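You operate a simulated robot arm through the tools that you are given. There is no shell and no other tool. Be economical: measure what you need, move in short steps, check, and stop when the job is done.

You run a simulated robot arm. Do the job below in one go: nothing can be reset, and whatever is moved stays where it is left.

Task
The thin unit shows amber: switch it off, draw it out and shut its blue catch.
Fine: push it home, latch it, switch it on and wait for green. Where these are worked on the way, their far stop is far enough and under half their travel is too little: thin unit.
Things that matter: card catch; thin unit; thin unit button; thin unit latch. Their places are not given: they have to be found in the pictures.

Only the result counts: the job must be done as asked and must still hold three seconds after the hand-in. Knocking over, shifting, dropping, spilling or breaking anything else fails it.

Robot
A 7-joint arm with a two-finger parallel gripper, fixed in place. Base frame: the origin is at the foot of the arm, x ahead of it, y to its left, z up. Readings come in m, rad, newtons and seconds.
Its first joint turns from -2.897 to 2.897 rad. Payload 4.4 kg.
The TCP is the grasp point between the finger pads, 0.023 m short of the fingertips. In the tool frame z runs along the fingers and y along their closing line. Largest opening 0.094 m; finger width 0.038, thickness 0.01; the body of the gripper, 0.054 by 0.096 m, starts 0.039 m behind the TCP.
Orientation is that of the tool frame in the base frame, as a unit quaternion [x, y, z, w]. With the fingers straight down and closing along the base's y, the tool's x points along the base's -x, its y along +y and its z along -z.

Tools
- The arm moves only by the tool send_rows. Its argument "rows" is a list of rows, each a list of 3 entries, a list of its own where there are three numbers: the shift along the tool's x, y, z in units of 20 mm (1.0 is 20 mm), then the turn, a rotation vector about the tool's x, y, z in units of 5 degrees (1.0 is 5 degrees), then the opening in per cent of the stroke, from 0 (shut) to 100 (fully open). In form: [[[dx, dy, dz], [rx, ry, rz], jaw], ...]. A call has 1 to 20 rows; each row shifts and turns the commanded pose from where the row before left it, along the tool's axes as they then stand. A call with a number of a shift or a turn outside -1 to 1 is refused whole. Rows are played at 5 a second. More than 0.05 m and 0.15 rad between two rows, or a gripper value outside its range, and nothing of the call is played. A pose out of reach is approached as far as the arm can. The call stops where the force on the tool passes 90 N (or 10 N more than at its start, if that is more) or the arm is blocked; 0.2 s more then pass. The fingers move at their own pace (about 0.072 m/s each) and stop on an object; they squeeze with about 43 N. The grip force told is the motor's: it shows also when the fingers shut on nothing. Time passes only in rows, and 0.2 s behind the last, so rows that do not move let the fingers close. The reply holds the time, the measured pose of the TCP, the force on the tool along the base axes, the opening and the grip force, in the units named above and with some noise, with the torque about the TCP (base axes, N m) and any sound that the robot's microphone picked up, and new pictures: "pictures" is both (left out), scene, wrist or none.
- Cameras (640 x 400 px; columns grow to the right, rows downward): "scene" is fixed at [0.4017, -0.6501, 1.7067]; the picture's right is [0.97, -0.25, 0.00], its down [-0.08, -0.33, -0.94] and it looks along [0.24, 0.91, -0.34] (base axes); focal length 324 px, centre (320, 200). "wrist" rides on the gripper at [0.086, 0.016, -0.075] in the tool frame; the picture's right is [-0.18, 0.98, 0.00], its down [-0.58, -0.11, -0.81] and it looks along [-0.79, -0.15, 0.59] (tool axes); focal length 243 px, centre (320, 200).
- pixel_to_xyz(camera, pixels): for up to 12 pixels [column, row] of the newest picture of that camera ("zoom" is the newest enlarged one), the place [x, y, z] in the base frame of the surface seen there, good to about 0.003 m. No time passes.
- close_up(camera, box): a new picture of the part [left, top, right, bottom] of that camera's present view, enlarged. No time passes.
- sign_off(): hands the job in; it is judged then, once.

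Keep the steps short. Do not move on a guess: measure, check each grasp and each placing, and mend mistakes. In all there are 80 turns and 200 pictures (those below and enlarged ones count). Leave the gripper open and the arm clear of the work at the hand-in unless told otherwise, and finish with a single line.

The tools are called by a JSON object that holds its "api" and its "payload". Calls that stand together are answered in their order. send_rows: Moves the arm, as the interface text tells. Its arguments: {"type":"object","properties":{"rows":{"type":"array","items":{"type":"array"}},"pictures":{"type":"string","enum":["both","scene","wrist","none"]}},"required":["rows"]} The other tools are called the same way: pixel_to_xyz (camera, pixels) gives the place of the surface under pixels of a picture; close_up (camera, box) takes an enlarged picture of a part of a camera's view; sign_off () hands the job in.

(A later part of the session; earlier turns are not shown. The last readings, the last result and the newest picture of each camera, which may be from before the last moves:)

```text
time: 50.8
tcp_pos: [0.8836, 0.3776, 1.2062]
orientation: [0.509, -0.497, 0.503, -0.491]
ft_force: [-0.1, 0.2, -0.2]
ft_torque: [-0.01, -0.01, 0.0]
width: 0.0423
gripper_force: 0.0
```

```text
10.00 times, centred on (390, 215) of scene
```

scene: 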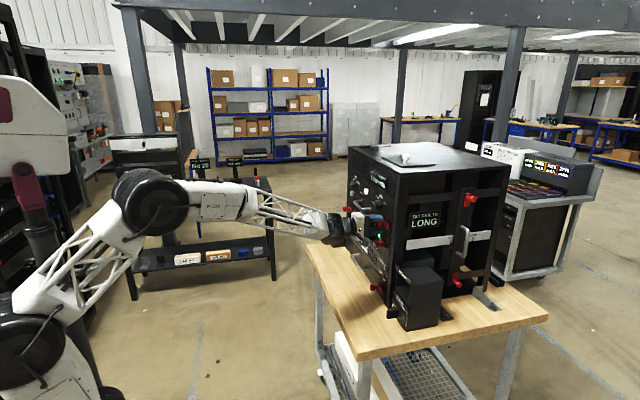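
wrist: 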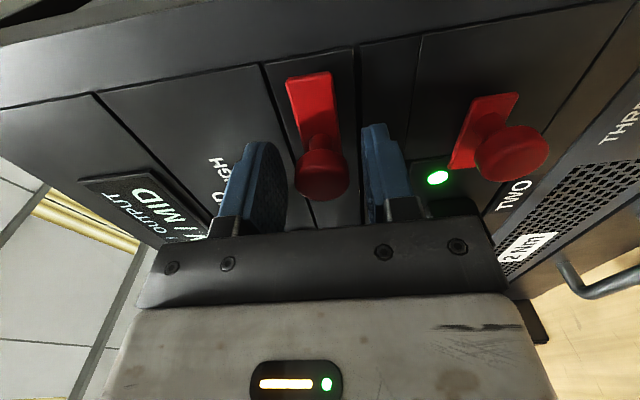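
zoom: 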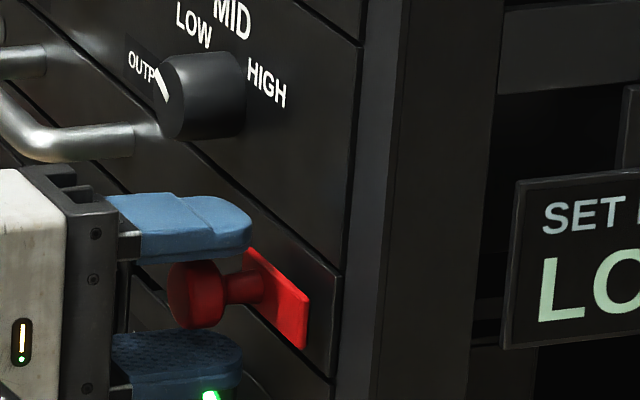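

The knob sits between the fingers. I close on it and let the fingers settle.

{"api": "send_rows", "payload": {"rows": [[[0, 0, 0], [0, 0, 0], 10], [[0, 0, 0], [0, 0, 0], 10], [[0, 0, 0], [0, 0, 0], 10], [[0, 0, 0], [0, 0, 0], 10]], "pictures": "wrist"}}

{"api": "close_up", "payload": {"camera": "wrist", "box": [240, 40, 440, 220]}}

```text
time: 51.8
tcp_pos: [0.884, 0.3788, 1.2054]
orientation: [0.509, -0.497, 0.503, -0.491]
ft_force: [9.2, -0.7, -8.1]
ft_torque: [-0.04, -0.33, -0.18]
width: 0.0268
gripper_force: 45.1
```

wrist: 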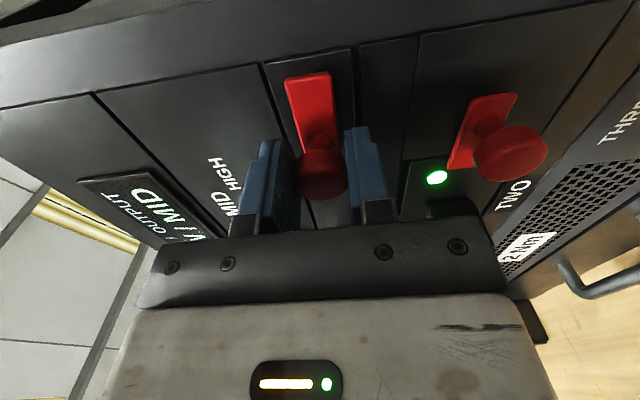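

```text
2.22 times, centred on (340, 130) of wrist
```

zoom: 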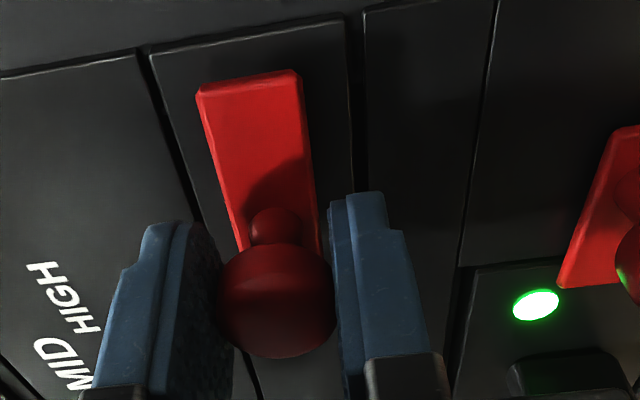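

Gripped (27 mm). I try a small 6 mm slide toward +y and read the side force.

{"api": "send_rows", "payload": {"rows": [[[-0.15, 0, 0], [0, 0, 0], 10], [[-0.15, 0, 0], [0, 0, 0], 10]], "pictures": "none"}}

```text
time: 52.4
tcp_pos: [0.8845, 0.3828, 1.2051]
orientation: [0.509, -0.497, 0.503, -0.491]
ft_force: [1.9, -2.3, -15.8]
ft_torque: [0.1, -0.41, -1.02]
width: 0.0268
gripper_force: 45.0
```

It moves with little force. I continue 10 mm further.

{"api": "send_rows", "payload": {"rows": [[[-0.25, 0, 0], [0, 0, 0], 10], [[-0.25, 0, 0], [0, 0, 0], 10]], "pictures": "wrist"}}

{"api": "close_up", "payload": {"camera": "wrist", "box": [240, 40, 440, 220]}}

```text
time: 53.0
tcp_pos: [0.8838, 0.3936, 1.2064]
orientation: [0.51, -0.498, 0.502, -0.49]
ft_force: [-2.2, -1.7, -19.9]
ft_torque: [0.02, -0.18, 0.47]
width: 0.0268
gripper_force: 45.2
```

wrist: 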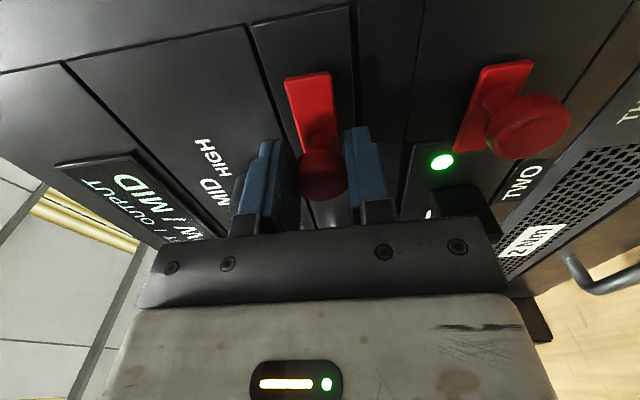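

```text
2.22 times, centred on (340, 130) of wrist
```

zoom: 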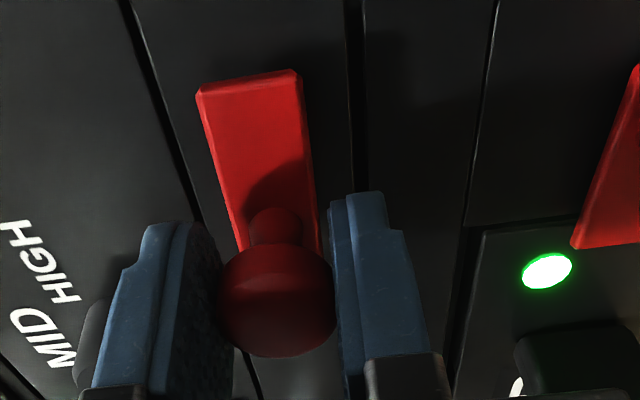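

The latch slides with the hand, away from the rack edge (unlatching). I carry it on to its stop.

{"api": "send_rows", "payload": {"rows": [[[-0.25, 0, 0], [0, 0, 0], 10], [[-0.25, 0, 0], [0, 0, 0], 10], [[-0.25, 0, 0], [0, 0, 0], 10]], "pictures": "wrist"}}

```text
time: 53.8
tcp_pos: [0.8846, 0.4062, 1.2048]
orientation: [0.509, -0.498, 0.503, -0.49]
ft_force: [2.2, -34.6, -14.2]
ft_torque: [-0.04, -0.69, -0.24]
width: 0.0271
gripper_force: 44.6
```

wrist: 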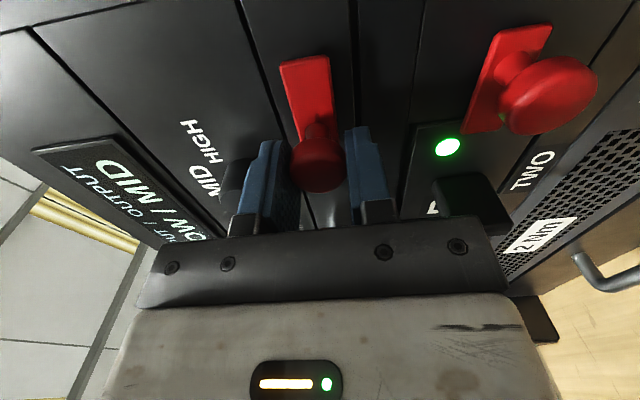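

It reached its stop (35 N, travel ~26 mm). I release and back off, then move in front of the handle (y≈0.585).

{"api": "send_rows", "payload": {"rows": [[[0, 0, 0], [0, 0, 0], 45], [[0, 0, 0], [0, 0, 0], 45], [[0, 0, -1], [0, 0, 0], 45], [[0, 0, -1], [0, 0, 0], 45], [[0, 0, -1], [0, 0, 0], 45], [[0, 0, -1], [0, 0, 0], 45], [[-1, 0, 0], [0, 0, 0], 45], [[-1, 0, 0], [0, 0, 0], 45], [[-1, 0, 0], [0, 0, 0], 45], [[-1, 0, 0], [0, 0, 0], 45], [[-1, 0, 0], [0, 0, 0], 45], [[-1, 0, 0], [0, 0, 0], 45], [[-1, 0, 0], [0, 0, 0], 45], [[-1, 0, 0], [0, 0, 0], 45], [[-1, 0, 0], [0, 0, 0], 45]], "pictures": "wrist"}}

{"api": "close_up", "payload": {"camera": "scene", "box": [340, 190, 400, 240]}}

```text
time: 57.0
tcp_pos: [0.8036, 0.5864, 1.2025]
orientation: [0.509, -0.497, 0.503, -0.491]
ft_force: [0.0, -0.8, 0.5]
ft_torque: [-0.03, 0.05, -0.03]
width: 0.0423
gripper_force: 0.1
```

wrist: 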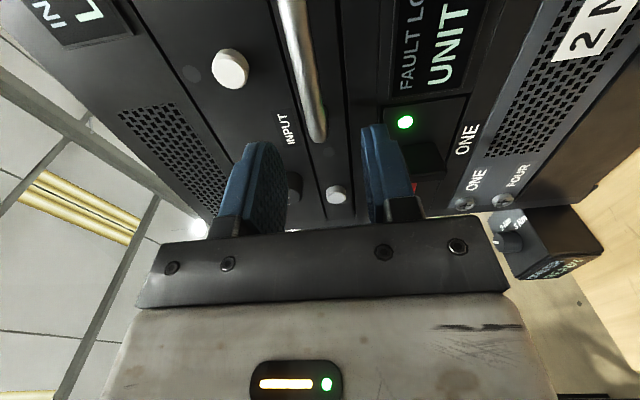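

```text
8.00 times, centred on (370, 215) of scene
```

zoom: 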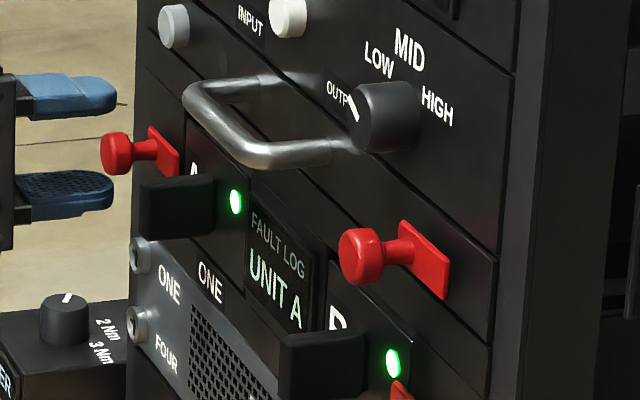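

The latch has moved inward and holds. I measure the handle bar.

{"api": "pixel_to_xyz", "payload": {"camera": "wrist", "pixels": [[298, 30], [303, 70], [312, 110], [318, 130], [290, 10]]}}

{"api": "pixel_to_xyz", "payload": {"camera": "zoom", "pixels": [[230, 130], [200, 105], [255, 155], [300, 155]]}}

```text
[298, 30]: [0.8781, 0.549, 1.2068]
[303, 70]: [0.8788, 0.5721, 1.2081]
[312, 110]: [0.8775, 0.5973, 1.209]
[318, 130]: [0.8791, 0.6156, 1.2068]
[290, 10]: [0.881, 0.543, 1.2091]
```

```text
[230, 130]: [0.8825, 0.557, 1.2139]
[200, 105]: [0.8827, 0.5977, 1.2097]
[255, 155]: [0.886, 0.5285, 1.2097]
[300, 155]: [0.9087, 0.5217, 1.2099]
```

Bar is at x≈0.884, z≈1.207, y 0.53–0.625. I advance around it, fingers 42 mm open.

{"api": "send_rows", "payload": {"rows": [[[0.4, -0.28, 0], [0, 0, 0], 45], [[0, 0, 1], [0, 0, 0], 45], [[0, 0, 1], [0, 0, 0], 45], [[0, 0, 1], [0, 0, 0], 45], [[0, 0, 1], [0, 0, 0], 45], [[0, 0, 0.1], [0, 0, 0], 45]], "pictures": "wrist"}}

{"api": "send_rows", "payload": {"rows": [[[0, 0, 0], [0, 0, 0], 0], [[0, 0, 0], [0, 0, 0], 0], [[0, 0, 0], [0, 0, 0], 0], [[0, 0, 0], [0, 0, 0], 0]], "pictures": "wrist"}}

```text
time: 58.4
tcp_pos: [0.8848, 0.5801, 1.2072]
orientation: [0.509, -0.497, 0.503, -0.491]
ft_force: [-0.4, 0.3, 0.7]
ft_torque: [0.0, 0.01, -0.01]
width: 0.0424
gripper_force: 0.0
```

wrist: 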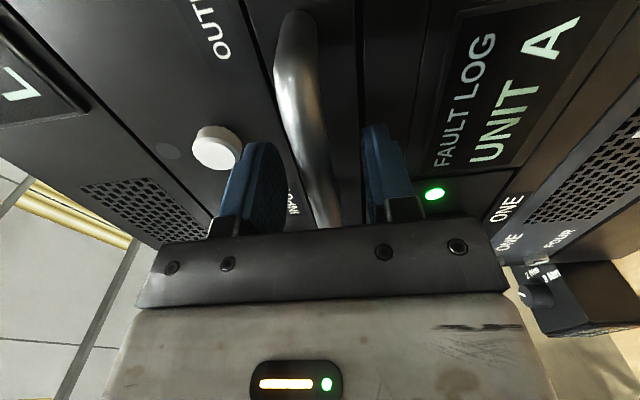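

```text
time: 59.4
tcp_pos: [0.8867, 0.5787, 1.208]
orientation: [0.51, -0.496, 0.504, -0.49]
ft_force: [3.2, 1.7, 2.6]
ft_torque: [1.78, 0.0, -0.1]
width: 0.0155
gripper_force: 45.1
```

wrist: 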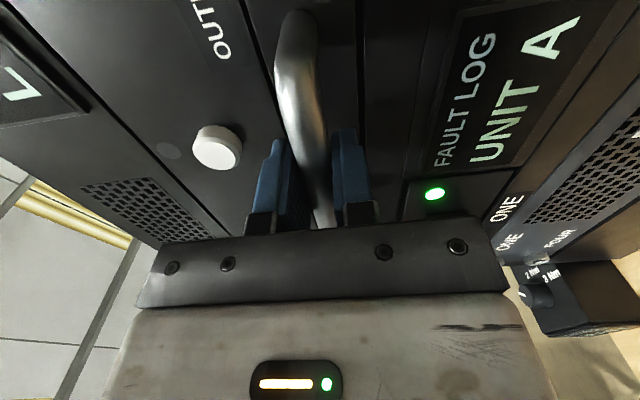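

The bar is gripped (15.5 mm). I draw the unit out 30 mm as a first check.

{"api": "send_rows", "payload": {"rows": [[[0, 0.006, -0.5], [0, 0, 0], 0], [[0, 0.006, -0.5], [0, 0, 0], 0], [[0, 0.006, -0.5], [0, 0, 0], 0]], "pictures": "wrist"}}

```text
time: 60.2
tcp_pos: [0.8548, 0.5783, 1.2066]
orientation: [0.508, -0.497, 0.504, -0.491]
ft_force: [2.4, 8.8, 5.3]
ft_torque: [1.72, -0.08, 1.2]
width: 0.0155
gripper_force: 44.8
```

wrist: 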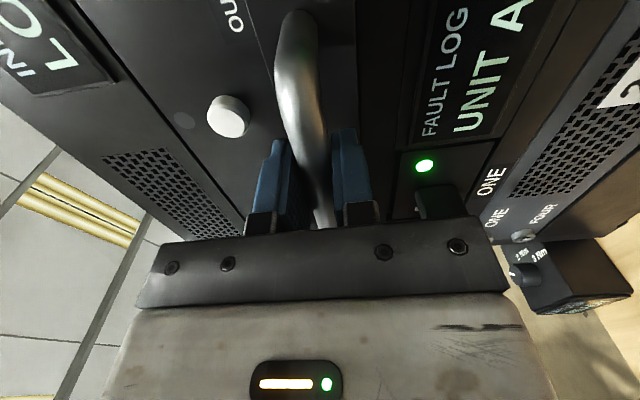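

It slides out freely. I draw on another 120 mm, watching for the stop.

{"api": "send_rows", "payload": {"rows": [[[0, 0.009, -0.75], [0, 0, 0], 0], [[0, 0.009, -0.75], [0, 0, 0], 0], [[0, 0.009, -0.75], [0, 0, 0], 0], [[0, 0.009, -0.75], [0, 0, 0], 0], [[0, 0.009, -0.75], [0, 0, 0], 0], [[0, 0.009, -0.75], [0, 0, 0], 0], [[0, 0.009, -0.75], [0, 0, 0], 0], [[0, 0.009, -0.75], [0, 0, 0], 0]]}}

{"api": "close_up", "payload": {"camera": "scene", "box": [310, 165, 430, 245]}}

```text
time: 62.0
tcp_pos: [0.7341, 0.5802, 1.2072]
orientation: [0.51, -0.496, 0.503, -0.492]
ft_force: [0.4, -12.8, 13.6]
ft_torque: [1.69, -0.02, 0.06]
width: 0.0155
gripper_force: 45.3
```

scene: 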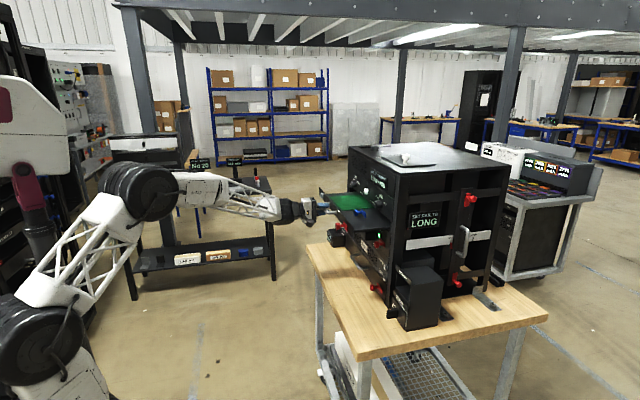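
wrist: 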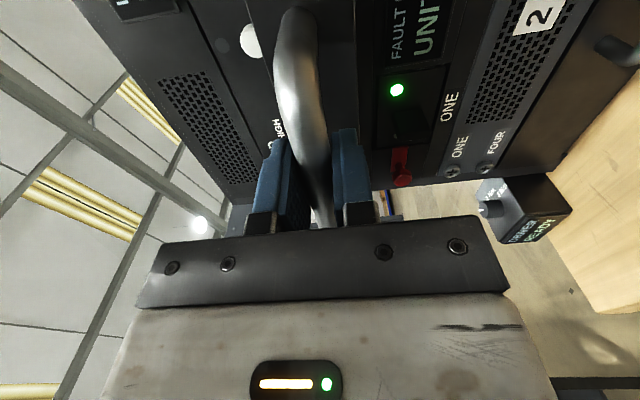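

```text
5.00 times, centred on (370, 205) of scene
```

zoom: 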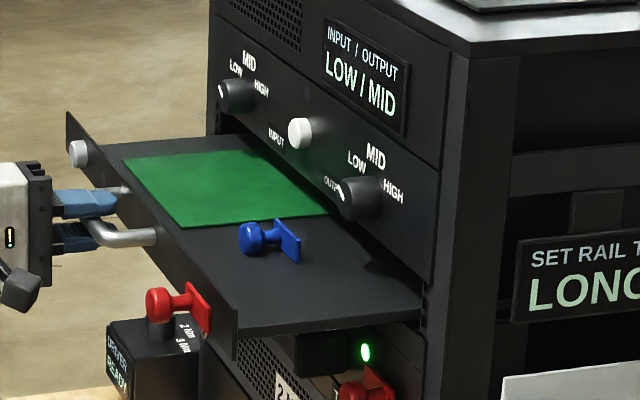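

The tray with a green card and the blue catch appears. I draw on toward the far stop.

{"api": "send_rows", "payload": {"rows": [[[0, 0.006, -0.5], [0, 0, 0], 0], [[0, 0.006, -0.5], [0, 0, 0], 0], [[0, 0.006, -0.5], [0, 0, 0], 0], [[0, 0.006, -0.5], [0, 0, 0], 0], [[0, 0.006, -0.5], [0, 0, 0], 0], [[0, 0.006, -0.5], [0, 0, 0], 0], [[0, 0.006, -0.5], [0, 0, 0], 0], [[0, 0.006, -0.5], [0, 0, 0], 0]], "pictures": "none"}}

{"api": "close_up", "payload": {"camera": "scene", "box": [310, 165, 430, 245]}}

```text
time: 63.8
tcp_pos: [0.6543, 0.5786, 1.2076]
orientation: [0.51, -0.497, 0.503, -0.49]
ft_force: [-0.2, -0.5, 0.0]
ft_torque: [0.0, 0.02, 0.04]
width: 0.0002
gripper_force: 42.7
```

```text
5.00 times, centred on (370, 205) of scene
```

zoom: 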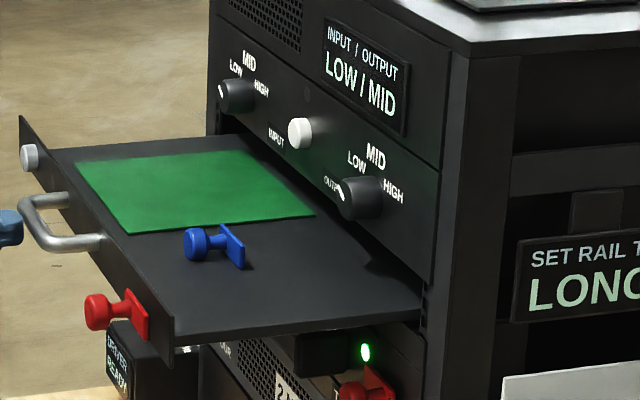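

The fingers slid off when the unit met its stop: it is fully drawn out. I measure the catch, card and front panel in the zoom.

{"api": "pixel_to_xyz", "payload": {"camera": "zoom", "pixels": [[197, 245], [230, 225], [240, 262], [222, 262], [210, 240], [130, 232], [310, 213], [240, 150], [85, 165], [95, 185], [115, 315], [60, 240]]}}

{"api": "close_up", "payload": {"camera": "scene", "box": [335, 200, 365, 220]}}

```text
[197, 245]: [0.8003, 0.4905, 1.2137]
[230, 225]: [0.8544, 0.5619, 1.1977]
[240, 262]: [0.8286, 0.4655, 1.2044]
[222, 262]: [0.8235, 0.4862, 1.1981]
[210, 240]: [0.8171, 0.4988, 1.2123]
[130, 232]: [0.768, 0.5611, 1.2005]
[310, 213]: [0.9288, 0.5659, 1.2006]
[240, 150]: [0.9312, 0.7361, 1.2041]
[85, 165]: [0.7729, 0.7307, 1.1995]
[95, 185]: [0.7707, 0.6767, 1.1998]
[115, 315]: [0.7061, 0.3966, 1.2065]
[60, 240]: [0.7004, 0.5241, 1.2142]
```

```text
16.00 times, centred on (350, 210) of scene
```

zoom: 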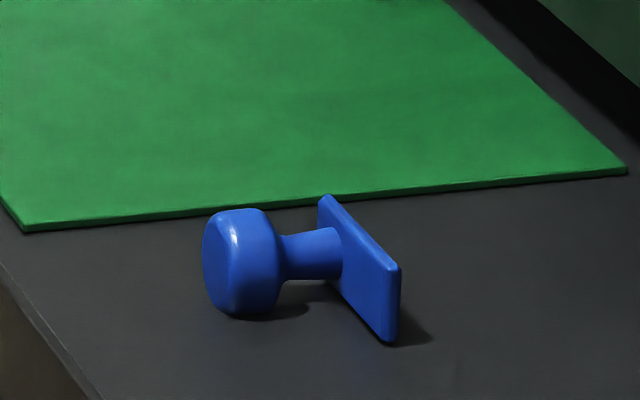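

The blue catch: knob at (0.80,0.49,1.214), plate at x≈0.835, card edge y≈0.563; it should slide toward the card (+y). I go up and back, then re-point the hand downward, 20° tilted, closing along y.

{"api": "send_rows", "payload": {"rows": [[[0.5, -1, -0.5], [0, 0, 0], 50], [[0.5, -1, -0.5], [0, 0, 0], 50], [[0.5, -1, -0.5], [0, 0, 0], 50], [[0.5, -1, -0.5], [0, 0, 0], 50], [[0.5, -1, -0.5], [0, 0, 0], 50], [[0.5, -1, -0.5], [0, 0, 0], 50], [[0.5, -1, -0.5], [0, 0, 0], 50], [[0.5, -1, -0.5], [0, 0, 0], 50], [[0.4, -1, -0.5], [0, 0, 0], 50], [[0, 0, 0], [0, 0, 1], 50], [[0, 0, 0], [0, 0, 1], 50], [[0, 0, 0], [0, 0, 1], 50], [[0, 0, 0], [0, 0, 1], 50], [[0, 0, 0], [0, 0, 1], 50], [[0, 0, 0], [0, 0, 1], 50], [[0, 0, 0], [0, 0, 1], 50], [[0, 0, 0], [0, 0, 1], 50], [[0, 0, 0], [0, 0, 1], 50]], "pictures": "none"}}

{"api": "send_rows", "payload": {"rows": [[[0, 0, 0], [0, 0, 1], 50], [[0, 0, 0], [0, 0, 1], 50], [[0, 0, 0], [0, 0, 1], 50], [[0, 0, 0], [0, 0, 1], 50], [[0, 0, 0], [0, 0, 1], 50], [[0, 0, 0], [0, 0, 1], 50], [[0, 0, 0], [0, 0, 1], 50], [[0, 0, 0], [0, 0, 1], 50], [[0, 0, 0], [0, 0, 1], 50], [[0, 0, 0], [0, 1, 0], 50], [[0, 0, 0], [0, 1, 0], 50], [[0, 0, 0], [0, 1, 0], 50], [[0, 0, 0], [0, 1, 0], 50], [[0, 0, 0], [0, 1, 0], 50], [[0, 0, 0], [0, 1, 0], 50], [[0, 0, 0], [0, 1, 0], 50], [[0, 0, 0], [0, 1, 0], 50], [[0, 0, 0], [0, 1, 0], 50], [[0, 0, 0], [0, 1, 0], 50], [[0, 0, 0], [0, 1, 0], 50]], "pictures": "none"}}

{"api": "send_rows", "payload": {"rows": [[[0, 0, 0], [0, 1, 0], 50], [[0, 0, 0], [0, 1, 0], 50], [[0, 0, 0], [0, 1, 0], 50]]}}

```text
time: 67.6
tcp_pos: [0.569, 0.4975, 1.3898]
orientation: [-0.279, 0.654, -0.276, 0.647]
ft_force: [0.0, 0.6, 0.0]
ft_torque: [-0.01, 0.0, 0.01]
width: 0.0472
gripper_force: 0.1
```

```text
time: 71.8
tcp_pos: [0.5682, 0.497, 1.39]
orientation: [-0.004, 0.956, -0.012, 0.294]
ft_force: [0.0, 0.1, -0.8]
ft_torque: [0.0, 0.0, -0.04]
width: 0.047
gripper_force: 0.2
```

```text
time: 72.6
tcp_pos: [0.5679, 0.4966, 1.3898]
orientation: [-0.001, 0.986, -0.013, 0.167]
ft_force: [0.2, -0.2, -0.4]
ft_torque: [0.03, 0.02, 0.01]
width: 0.0472
gripper_force: 0.0
```

scene: 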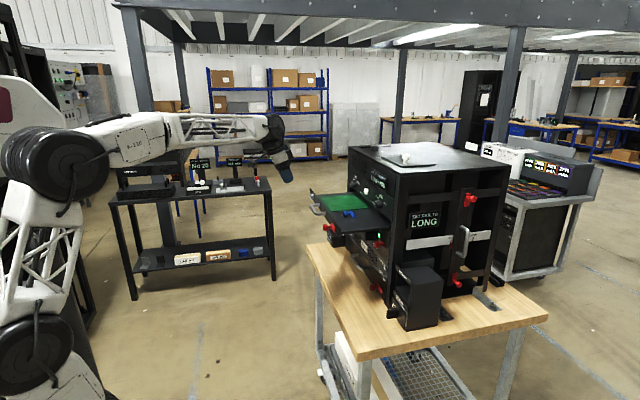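
wrist: 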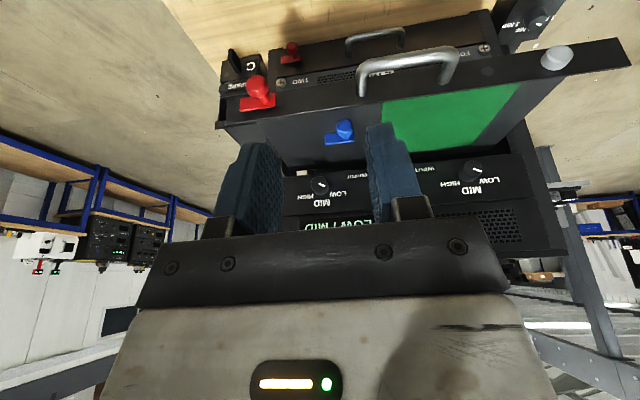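

I see the blue catch at (345,131). I enlarge and measure it.

{"api": "close_up", "payload": {"camera": "wrist", "box": [290, 90, 410, 165]}}

{"api": "pixel_to_xyz", "payload": {"camera": "zoom", "pixels": [[292, 190], [340, 210], [205, 265], [330, 262], [275, 260], [300, 225], [400, 200], [520, 60], [200, 80], [310, 270]]}}

```text
5.33 times, centred on (350, 128) of wrist
```

zoom: 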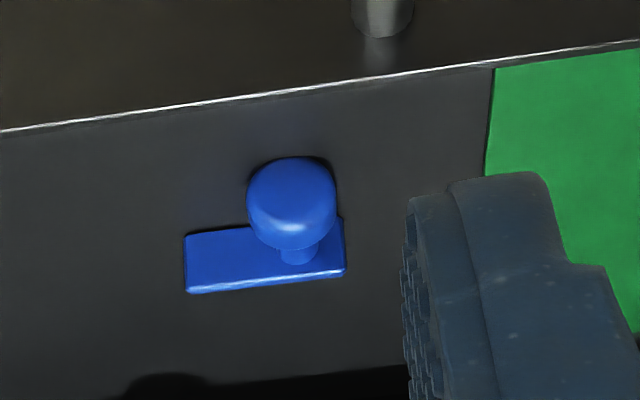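

```text
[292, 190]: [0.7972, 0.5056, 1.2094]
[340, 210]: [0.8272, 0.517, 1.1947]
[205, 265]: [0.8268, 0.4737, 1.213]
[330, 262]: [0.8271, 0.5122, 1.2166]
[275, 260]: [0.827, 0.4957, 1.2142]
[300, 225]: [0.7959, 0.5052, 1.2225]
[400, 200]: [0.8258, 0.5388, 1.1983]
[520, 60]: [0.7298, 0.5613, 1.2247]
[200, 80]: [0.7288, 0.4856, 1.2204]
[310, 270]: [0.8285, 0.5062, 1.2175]
```

Knob centre ≈(0.80,0.50,1.21), plate x 0.827, panel top 1.223. I tilt 10° more upright and go above it (0.795,0.50,1.30).

{"api": "send_rows", "payload": {"rows": [[[0, 0, 0], [0, 1, 0], 50], [[0, 0, 0], [0, 1, 0], 50], [[-0.953, 0.015, 0.568], [0, 0, 0], 55], [[-0.953, 0.015, 0.568], [0, 0, 0], 55], [[-0.953, 0.015, 0.568], [0, 0, 0], 55], [[-0.953, 0.015, 0.568], [0, 0, 0], 55], [[-0.953, 0.015, 0.568], [0, 0, 0], 55], [[-0.953, 0.015, 0.568], [0, 0, 0], 55], [[-0.953, 0.015, 0.568], [0, 0, 0], 55], [[-0.953, 0.015, 0.568], [0, 0, 0], 55], [[-0.953, 0.015, 0.568], [0, 0, 0], 55], [[-0.953, 0.015, 0.568], [0, 0, 0], 55], [[-0.953, 0.015, 0.568], [0, 0, 0], 55]]}}

{"api": "close_up", "payload": {"camera": "scene", "box": [300, 150, 420, 230]}}

```text
time: 75.4
tcp_pos: [0.7973, 0.4952, 1.2994]
orientation: [-0.001, 0.997, -0.012, 0.081]
ft_force: [0.1, 0.3, 1.2]
ft_torque: [0.03, -0.01, 0.01]
width: 0.0518
gripper_force: 0.0
```

scene: 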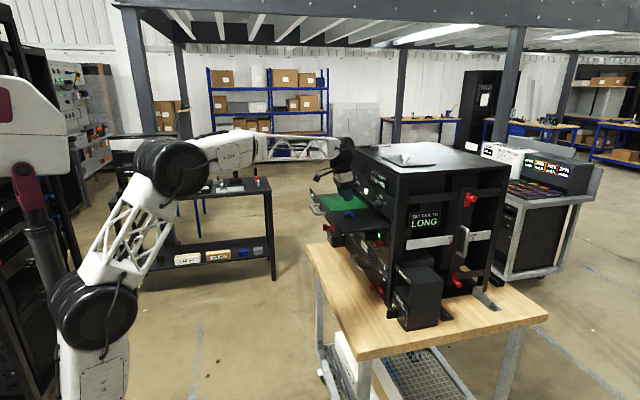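
wrist: 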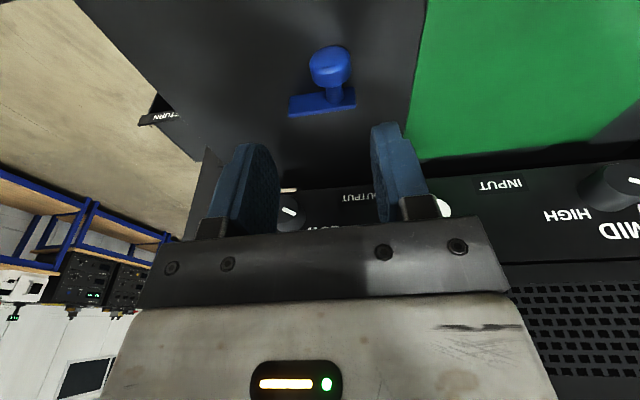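

```text
5.00 times, centred on (360, 190) of scene
```

zoom: 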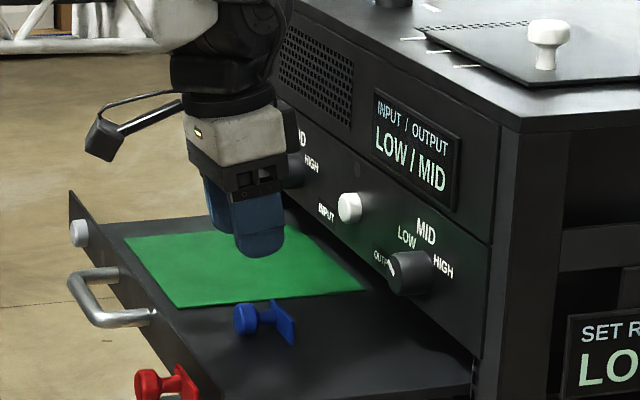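

Clearances look fine. I re-measure the knob from here before descending.

{"api": "pixel_to_xyz", "payload": {"camera": "wrist", "pixels": [[328, 58], [311, 68], [348, 62], [330, 78], [290, 105], [355, 98], [333, 92], [420, 80], [322, 112]]}}

```text
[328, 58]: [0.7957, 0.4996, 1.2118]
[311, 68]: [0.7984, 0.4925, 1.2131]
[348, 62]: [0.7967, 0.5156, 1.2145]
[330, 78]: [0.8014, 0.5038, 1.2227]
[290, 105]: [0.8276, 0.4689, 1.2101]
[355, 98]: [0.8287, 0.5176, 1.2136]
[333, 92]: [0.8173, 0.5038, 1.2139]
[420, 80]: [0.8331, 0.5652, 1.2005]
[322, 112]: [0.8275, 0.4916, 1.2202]
```

Knob centre y≈0.503. I shift 8 mm and descend so the fingers straddle it (TCP z 1.228).

{"api": "send_rows", "payload": {"rows": [[[0, 0.4, 0], [0, 0, 0], 55], [[0.17, 0, 0.875], [0, 0, 0], 55], [[0.17, 0, 0.875], [0, 0, 0], 55], [[0.17, 0, 0.875], [0, 0, 0], 55], [[0.17, 0, 0.875], [0, 0, 0], 55]], "pictures": "wrist"}}

{"api": "close_up", "payload": {"camera": "scene", "box": [320, 180, 390, 230]}}

```text
time: 76.6
tcp_pos: [0.7935, 0.5046, 1.2287]
orientation: [-0.001, 0.997, -0.012, 0.082]
ft_force: [-0.1, 0.8, 0.1]
ft_torque: [-0.03, -0.01, 0.01]
width: 0.0517
gripper_force: 0.1
```

wrist: 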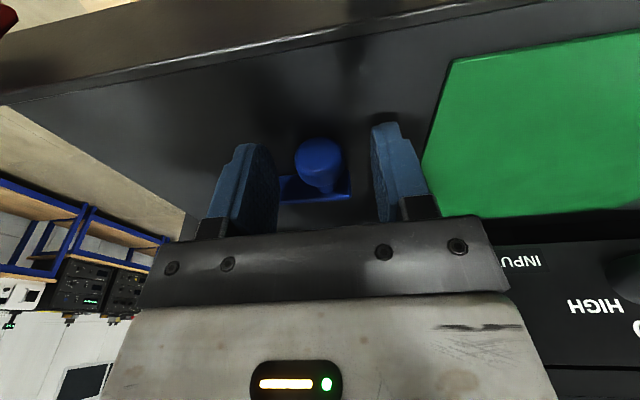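

```text
8.00 times, centred on (355, 205) of scene
```

zoom: 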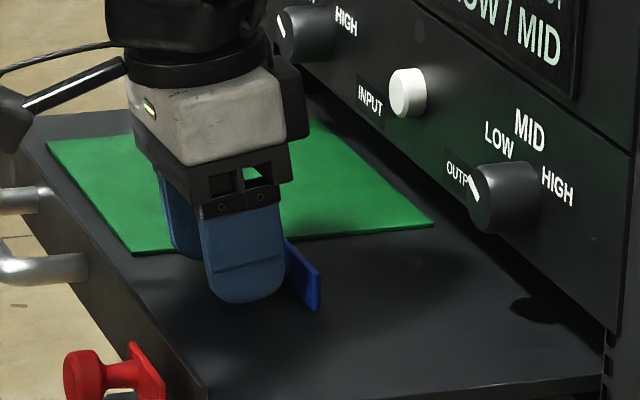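

Knob is between the fingers. I lift 2 mm for clearance over the card, then close.

{"api": "send_rows", "payload": {"rows": [[[0, 0, -0.1], [0, 0, 0], 55], [[0, 0, 0], [0, 0, 0], 10], [[0, 0, 0], [0, 0, 0], 10], [[0, 0, 0], [0, 0, 0], 10], [[0, 0, 0], [0, 0, 0], 10]], "pictures": "wrist"}}

```text
time: 77.8
tcp_pos: [0.7932, 0.5025, 1.2305]
orientation: [-0.001, 0.997, -0.013, 0.081]
ft_force: [1.1, -27.8, -1.9]
ft_torque: [-0.51, 0.1, 0.05]
width: 0.0267
gripper_force: 45.4
```

wrist: 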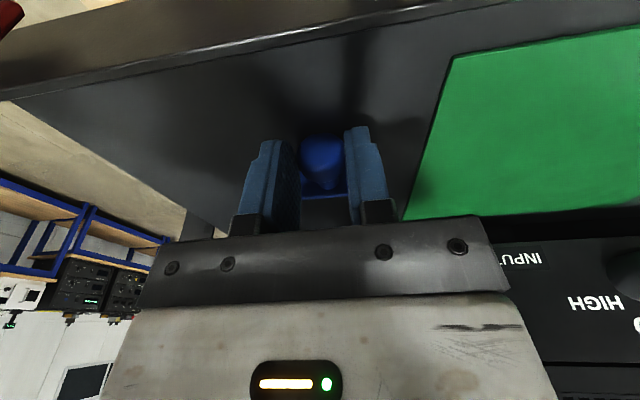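

Gripped. The −28 N side force suggests the catch is at its +y stop, like the open red latch. I try 6 mm toward −y.

{"api": "send_rows", "payload": {"rows": [[[0, -0.15, 0], [0, 0, 0], 10], [[0, -0.15, 0], [0, 0, 0], 10]], "pictures": "none"}}

```text
time: 78.4
tcp_pos: [0.7927, 0.4973, 1.2306]
orientation: [-0.002, 0.997, -0.011, 0.081]
ft_force: [-3.9, 2.3, -2.7]
ft_torque: [0.4, 0.09, 0.28]
width: 0.0264
gripper_force: 45.1
```

It goes freely. I carry on toward −y until the stop.

{"api": "send_rows", "payload": {"rows": [[[0, -0.25, 0], [0, 0, 0], 10], [[0, -0.25, 0], [0, 0, 0], 10], [[0, -0.25, 0], [0, 0, 0], 10]], "pictures": "wrist"}}

```text
time: 79.2
tcp_pos: [0.7924, 0.4825, 1.2305]
orientation: [-0.002, 0.997, -0.013, 0.082]
ft_force: [2.1, -1.0, -18.0]
ft_torque: [0.14, -0.13, 0.03]
width: 0.0266
gripper_force: 45.3
```

wrist: 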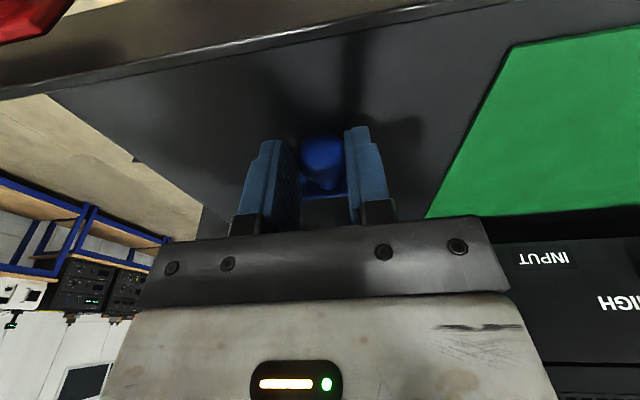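

{"api": "send_rows", "payload": {"rows": [[[0, -0.2, 0], [0, 0, 0], 10], [[0, -0.2, 0], [0, 0, 0], 10], [[0, -0.15, 0], [0, 0, 0], 10]], "pictures": "none"}}

```text
time: 80.0
tcp_pos: [0.7904, 0.4805, 1.2304]
orientation: [-0.004, 0.997, -0.009, 0.082]
ft_force: [18.8, 35.8, -4.6]
ft_torque: [1.04, -0.84, 0.01]
width: 0.0266
gripper_force: 45.0
stopped in row 3: the force on the tool passed its limit at 97 N (the readings are from after the stop); the commanded pose is now the measured one
```

The catch is at its other stop (travel ~22 mm). By the same pattern as the red latch, this end is shut. I release, lift, and check by picture.

{"api": "send_rows", "payload": {"rows": [[[0, 0, 0], [0, 0, 0], 55], [[0, 0, 0], [0, 0, 0], 55], [[0, 0, -1], [0, 0, 0], 55], [[0, 0, -1], [0, 0, 0], 55], [[0, 0, -1], [0, 0, 0], 55], [[0, 0, -1], [0, 0, 0], 55], [[0, 0, -1], [0, 0, 0], 55]], "pictures": "wrist"}}

{"api": "close_up", "payload": {"camera": "wrist", "box": [250, 0, 450, 130]}}

{"api": "close_up", "payload": {"camera": "scene", "box": [320, 180, 390, 230]}}

```text
time: 81.5
tcp_pos: [0.7751, 0.4796, 1.3297]
orientation: [-0.002, 0.997, -0.01, 0.081]
ft_force: [-0.1, -0.4, 0.3]
ft_torque: [0.02, 0.0, 0.0]
width: 0.0519
gripper_force: 0.0
```

wrist: 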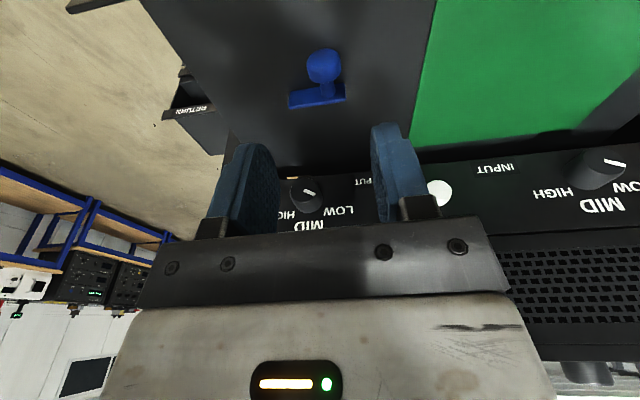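

```text
3.08 times, centred on (350, 65) of wrist
```

zoom: 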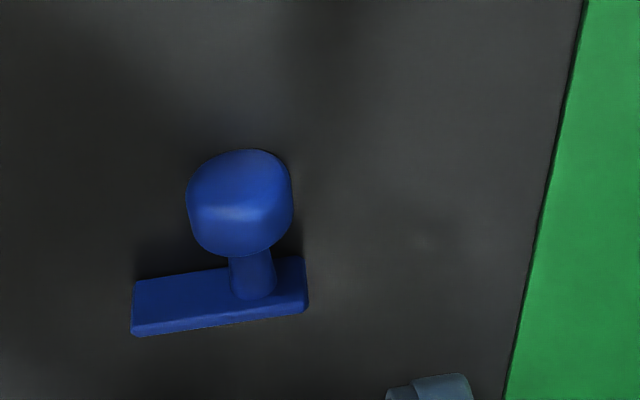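

```text
8.00 times, centred on (355, 205) of scene
```

zoom: 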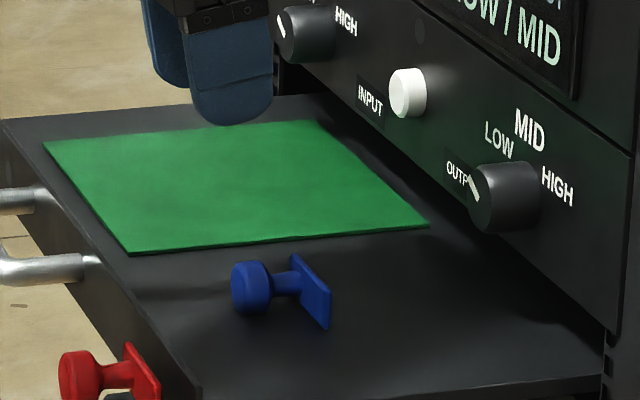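

The catch now sits at y≈0.48 and stays. Next I go back and return the hand to pointing at the rack, closing vertically.

{"api": "send_rows", "payload": {"rows": [[[1, 0, -0.4], [0, 0, 0], 45], [[1, 0, -0.4], [0, 0, 0], 45], [[1, 0, -0.4], [0, 0, 0], 45], [[1, 0, -0.4], [0, 0, 0], 45], [[1, 0, -0.4], [0, 0, 0], 45], [[1, 0, -0.4], [0, 0, 0], 45], [[1, 0, -0.4], [0, 0, 0], 45], [[1, 0, -0.4], [0, 0, 0], 45], [[1, 0, -0.4], [0, 0, 0], 45], [[1, 0, -0.4], [0, 0, 0], 45], [[0, 0, 0], [0, -1, 0], 45], [[0, 0, 0], [0, -1, 0], 45], [[0, 0, 0], [0, -1, 0], 45], [[0, 0, 0], [0, -1, 0], 45], [[0, 0, 0], [0, -1, 0], 45], [[0, 0, 0], [0, -1, 0], 45], [[0, 0, 0], [0, -1, 0], 45], [[0, 0, 0], [0, -1, 0], 45]], "pictures": "none"}}

{"api": "send_rows", "payload": {"rows": [[[0, 0, 0], [0, -1, 0], 45], [[0, 0, 0], [0, -1, 0], 45], [[0, 0, 0], [0, -1, 0], 45], [[0, 0, 0], [0, -1, 0], 45], [[0, 0, 0], [0, -1, 0], 45], [[0, 0, 0], [0, -1, 0], 45], [[0, 0, 0], [0, -1, 0], 45], [[0, 0, 0], [0, -1, 0], 45], [[0, 0, 0], [0, 0, -1], 45], [[0, 0, 0], [0, 0, -1], 45], [[0, 0, 0], [0, 0, -1], 45], [[0, 0, 0], [0, 0, -1], 45], [[0, 0, 0], [0, 0, -1], 45], [[0, 0, 0], [0, 0, -1], 45], [[0, 0, 0], [0, 0, -1], 45], [[0, 0, 0], [0, 0, -1], 45], [[0, 0, 0], [0, 0, -1], 45]], "pictures": "none"}}

{"api": "send_rows", "payload": {"rows": [[[0, 0, 0], [0, 0, -1], 45], [[0, 0, 0], [0, 0, -1], 45], [[0, 0, 0], [0, 0, -1], 45], [[0, 0, 0], [0, 0, -1], 45], [[0, 0, 0], [0, 0, -1], 45], [[0, 0, 0], [0, 0, -1], 45], [[0, 0, 0], [0, 0, -1], 45], [[0, 0, 0], [0, 0, -1], 45], [[0, 0, 0], [0, 0, -1], 45]]}}

```text
time: 85.3
tcp_pos: [0.5642, 0.4803, 1.3746]
orientation: [-0.006, 0.909, -0.008, 0.418]
ft_force: [0.3, 1.2, 0.6]
ft_torque: [0.01, 0.0, -0.03]
width: 0.0423
gripper_force: 0.0
```

```text
time: 89.0
tcp_pos: [0.5633, 0.48, 1.3749]
orientation: [-0.28, 0.654, -0.275, 0.647]
ft_force: [-0.5, 0.7, -0.1]
ft_torque: [0.03, 0.02, -0.01]
width: 0.0421
gripper_force: 0.0
```

```text
time: 91.0
tcp_pos: [0.5629, 0.4808, 1.3768]
orientation: [0.509, -0.497, 0.502, -0.492]
ft_force: [-0.5, 0.1, 0.4]
ft_torque: [0.03, 0.03, 0.01]
width: 0.0425
gripper_force: 0.0
```

scene: 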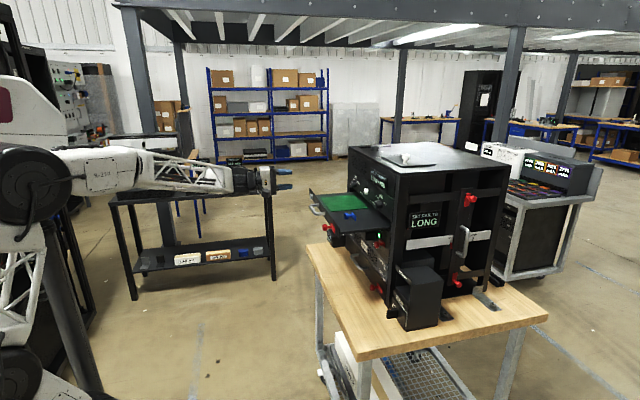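
wrist: 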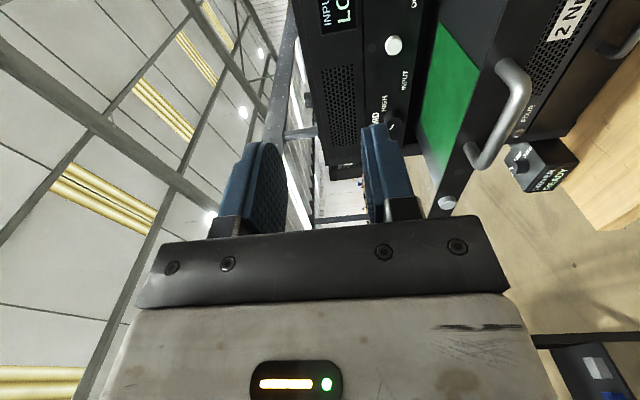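

Now I move down in front of the drawn-out handle.

{"api": "send_rows", "payload": {"rows": [[[-0.55, 0.92, 0], [0, 0, 0], 45], [[-0.55, 0.92, 0], [0, 0, 0], 45], [[-0.55, 0.92, 0], [0, 0, 0], 45], [[-0.55, 0.92, 0], [0, 0, 0], 45], [[-0.55, 0.92, 0], [0, 0, 0], 45], [[-0.55, 0.92, 0], [0, 0, 0], 45], [[-0.55, 0.92, 0], [0, 0, 0], 45], [[-0.55, 0.92, 0], [0, 0, 0], 45], [[-0.55, 0.92, 0], [0, 0, 0], 45]], "pictures": "wrist"}}

{"api": "pixel_to_xyz", "payload": {"camera": "wrist", "pixels": [[300, 30], [305, 60], [310, 90], [312, 105], [335, 70]]}}

```text
time: 93.0
tcp_pos: [0.5655, 0.5758, 1.2053]
orientation: [0.509, -0.497, 0.502, -0.493]
ft_force: [-0.7, 0.5, 0.6]
ft_torque: [0.02, 0.02, -0.01]
width: 0.0424
gripper_force: 0.0
```

wrist: 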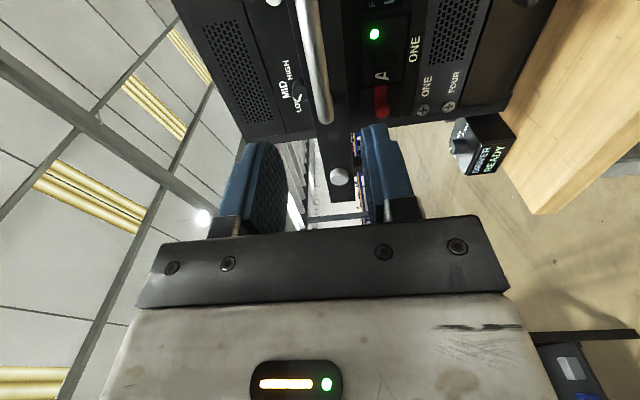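

```text
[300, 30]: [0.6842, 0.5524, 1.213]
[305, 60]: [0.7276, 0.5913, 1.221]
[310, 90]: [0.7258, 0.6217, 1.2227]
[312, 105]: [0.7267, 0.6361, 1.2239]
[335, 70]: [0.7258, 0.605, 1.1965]
```

The bar is at x≈0.69, panel front 0.727. I advance to it and close.

{"api": "send_rows", "payload": {"rows": [[[0, -0.15, 0.9], [0, 0, 0], 45], [[0, 0, 0.9], [0, 0, 0], 45], [[0, 0, 0.9], [0, 0, 0], 45], [[0, 0, 0.9], [0, 0, 0], 45], [[0, 0, 0.9], [0, 0, 0], 45], [[0, 0, 0.9], [0, 0, 0], 45], [[0, 0, 0.8], [0, 0, 0], 45], [[0, 0, 0], [0, 0, 0], 0], [[0, 0, 0], [0, 0, 0], 0], [[0, 0, 0], [0, 0, 0], 0], [[0, 0, 0], [0, 0, 0], 0]], "pictures": "wrist"}}

```text
time: 95.3
tcp_pos: [0.6873, 0.5763, 1.2066]
orientation: [0.511, -0.497, 0.501, -0.491]
ft_force: [-2.4, 0.7, -32.7]
ft_torque: [1.77, -0.05, 0.44]
width: 0.0154
gripper_force: 44.7
```

wrist: 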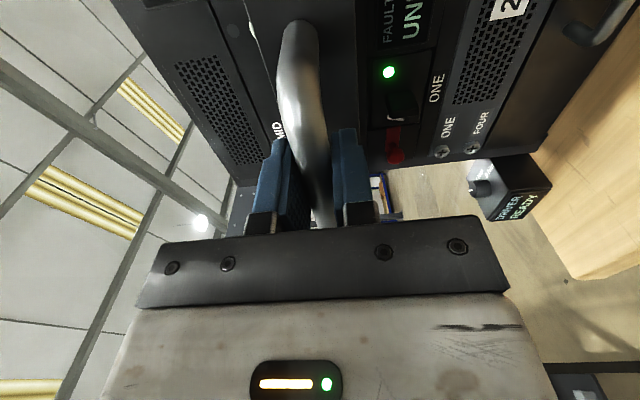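

Gripped. I ease 2 mm down to relieve the vertical force, then push in 165 mm.

{"api": "send_rows", "payload": {"rows": [[[0, 0.12, 0], [0, 0, 0], 0], [[0, -0.009, 0.75], [0, 0, 0], 0], [[0, -0.009, 0.75], [0, 0, 0], 0], [[0, -0.009, 0.75], [0, 0, 0], 0], [[0, -0.009, 0.75], [0, 0, 0], 0], [[0, -0.009, 0.75], [0, 0, 0], 0], [[0, -0.009, 0.75], [0, 0, 0], 0], [[0, -0.009, 0.75], [0, 0, 0], 0], [[0, -0.009, 0.75], [0, 0, 0], 0], [[0, -0.009, 0.75], [0, 0, 0], 0], [[0, -0.009, 0.75], [0, 0, 0], 0], [[0, -0.009, 0.75], [0, 0, 0], 0]], "pictures": "wrist"}}

```text
time: 98.0
tcp_pos: [0.8518, 0.5753, 1.2071]
orientation: [0.509, -0.496, 0.501, -0.494]
ft_force: [-2.2, 30.3, -10.0]
ft_torque: [1.74, -0.02, -0.14]
width: 0.0152
gripper_force: 45.8
```

wrist: 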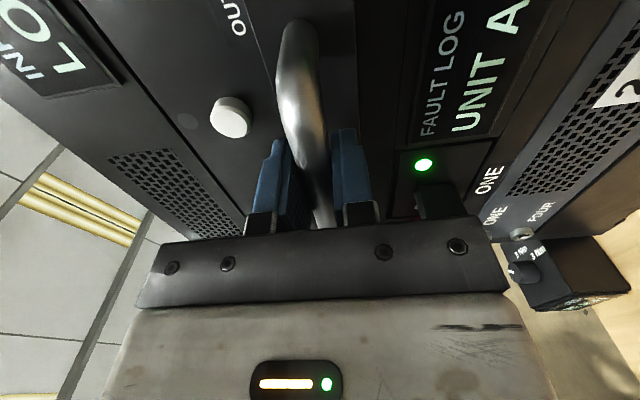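

Smooth. I push the last part in short steps until the stop.

{"api": "send_rows", "payload": {"rows": [[[0, 0, 0.4], [0, 0, 0], 0], [[0, 0, 0.4], [0, 0, 0], 0], [[0, 0, 0.4], [0, 0, 0], 0], [[0, 0, 0.3], [0, 0, 0], 0], [[0, 0, 0.2], [0, 0, 0], 0], [[0, 0, 0.2], [0, 0, 0], 0]], "pictures": "wrist"}}

{"api": "close_up", "payload": {"camera": "scene", "box": [330, 180, 410, 240]}}

```text
time: 99.3
tcp_pos: [0.8892, 0.5771, 1.207]
orientation: [0.51, -0.498, 0.501, -0.492]
ft_force: [-33.8, -1.7, -17.9]
ft_torque: [1.69, 0.01, -0.16]
width: 0.0156
gripper_force: 45.0
```

wrist: 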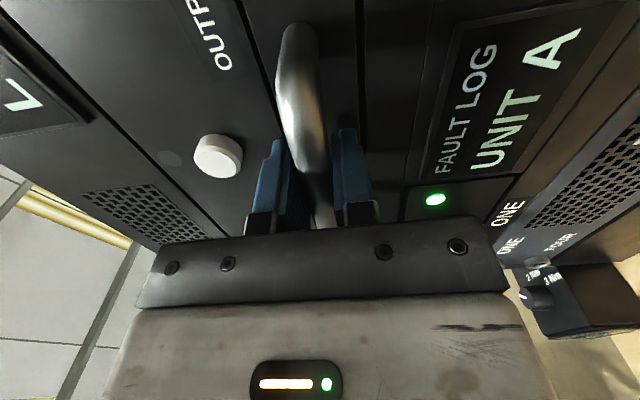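

```text
6.67 times, centred on (370, 210) of scene
```

zoom: 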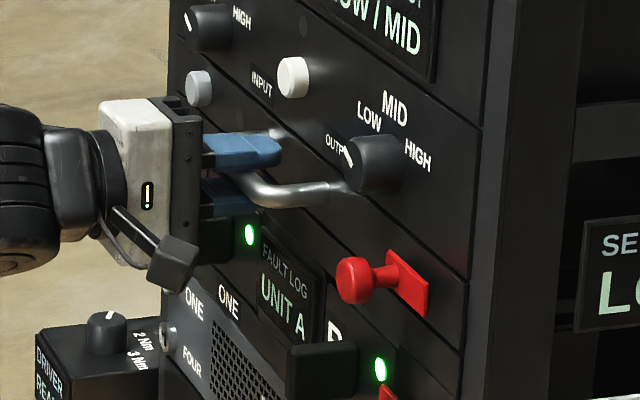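

The unit is flush, with the stop felt at 34 N. I release, back off and move in front of the latch (y≈0.404).

{"api": "send_rows", "payload": {"rows": [[[0, 0, 0], [0, 0, 0], 45], [[0, 0, 0], [0, 0, 0], 45], [[0, 0, -1], [0, 0, 0], 45], [[0, 0, -1], [0, 0, 0], 45], [[0, 0, -1], [0, 0, 0], 45], [[0, 0, -1], [0, 0, 0], 45], [[0, 0, -0.5], [0, 0, 0], 45], [[1, 0, 0], [0, 0, 0], 45], [[1, 0, 0], [0, 0, 0], 45], [[1, 0, 0], [0, 0, 0], 45], [[1, 0, 0], [0, 0, 0], 45], [[1, 0, 0], [0, 0, 0], 45], [[1, 0, 0], [0, 0, 0], 45], [[1, 0, 0], [0, 0, 0], 45], [[1, 0, 0], [0, 0, 0], 45], [[0.65, 0, 0], [0, 0, 0], 45]], "pictures": "wrist"}}

{"api": "pixel_to_xyz", "payload": {"camera": "wrist", "pixels": [[322, 60], [310, 20], [322, 70], [305, 68], [340, 68], [330, 110]]}}

```text
time: 102.8
tcp_pos: [0.8019, 0.4016, 1.2139]
orientation: [0.509, -0.496, 0.502, -0.493]
ft_force: [-0.5, -0.2, 0.0]
ft_torque: [0.0, -0.01, 0.02]
width: 0.0422
gripper_force: 0.1
```

wrist: 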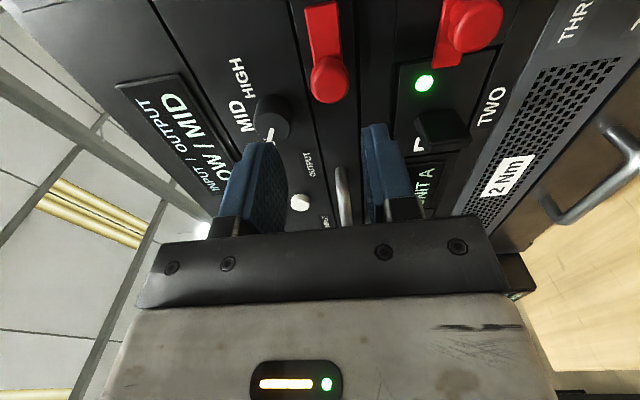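

```text
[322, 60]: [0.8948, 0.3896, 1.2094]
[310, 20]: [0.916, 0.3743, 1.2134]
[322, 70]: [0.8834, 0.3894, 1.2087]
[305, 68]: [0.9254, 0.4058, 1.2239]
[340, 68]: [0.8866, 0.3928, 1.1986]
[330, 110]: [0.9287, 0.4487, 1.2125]
```

The knob is around y 0.40, z 1.205. I lower 8 mm, advance and close on it.

{"api": "send_rows", "payload": {"rows": [[[0, 0.38, 0], [0, 0, 0], 45], [[0, 0, 1], [0, 0, 0], 45], [[0, 0, 1], [0, 0, 0], 45], [[0, 0, 1], [0, 0, 0], 45], [[0, 0, 1], [0, 0, 0], 45], [[0, 0, 0.1], [0, 0, 0], 45], [[0, 0, 0], [0, 0, 0], 10], [[0, 0, 0], [0, 0, 0], 10], [[0, 0, 0], [0, 0, 0], 10], [[0, 0, 0], [0, 0, 0], 10]], "pictures": "wrist"}}

```text
time: 105.0
tcp_pos: [0.8811, 0.4027, 1.2039]
orientation: [0.508, -0.497, 0.501, -0.494]
ft_force: [1.8, -1.2, 32.5]
ft_torque: [-0.03, -0.71, -0.4]
width: 0.0268
gripper_force: 44.9
```

wrist: 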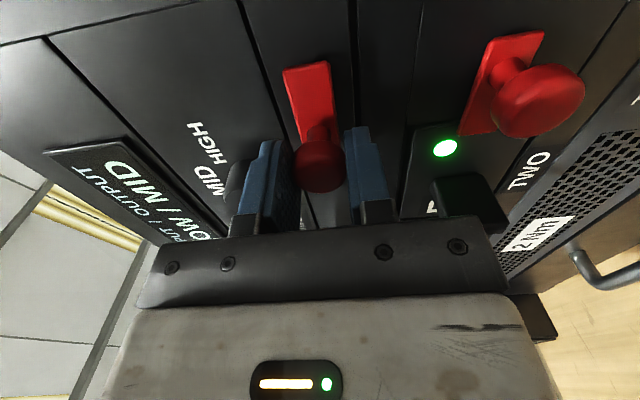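

Gripped. I relieve 2 mm upward and slide 20 mm toward −y.

{"api": "send_rows", "payload": {"rows": [[[0, -0.1, 0], [0, 0, 0], 10], [[0.25, 0, 0], [0, 0, 0], 10], [[0.25, 0, 0], [0, 0, 0], 10], [[0.25, 0, 0], [0, 0, 0], 10], [[0.25, 0, 0], [0, 0, 0], 10]], "pictures": "none"}}

{"api": "send_rows", "payload": {"rows": [[[0.15, 0, 0], [0, 0, 0], 10], [[0.15, 0, 0], [0, 0, 0], 10]], "pictures": "none"}}

```text
time: 106.2
tcp_pos: [0.8814, 0.3831, 1.2052]
orientation: [0.508, -0.496, 0.502, -0.494]
ft_force: [-1.9, 0.1, 25.8]
ft_torque: [-0.25, -0.59, 1.1]
width: 0.0269
gripper_force: 44.9
```

```text
time: 106.8
tcp_pos: [0.8799, 0.3794, 1.2058]
orientation: [0.509, -0.496, 0.501, -0.493]
ft_force: [5.0, 33.7, 22.6]
ft_torque: [-0.15, -0.89, 0.51]
width: 0.0269
gripper_force: 44.7
```

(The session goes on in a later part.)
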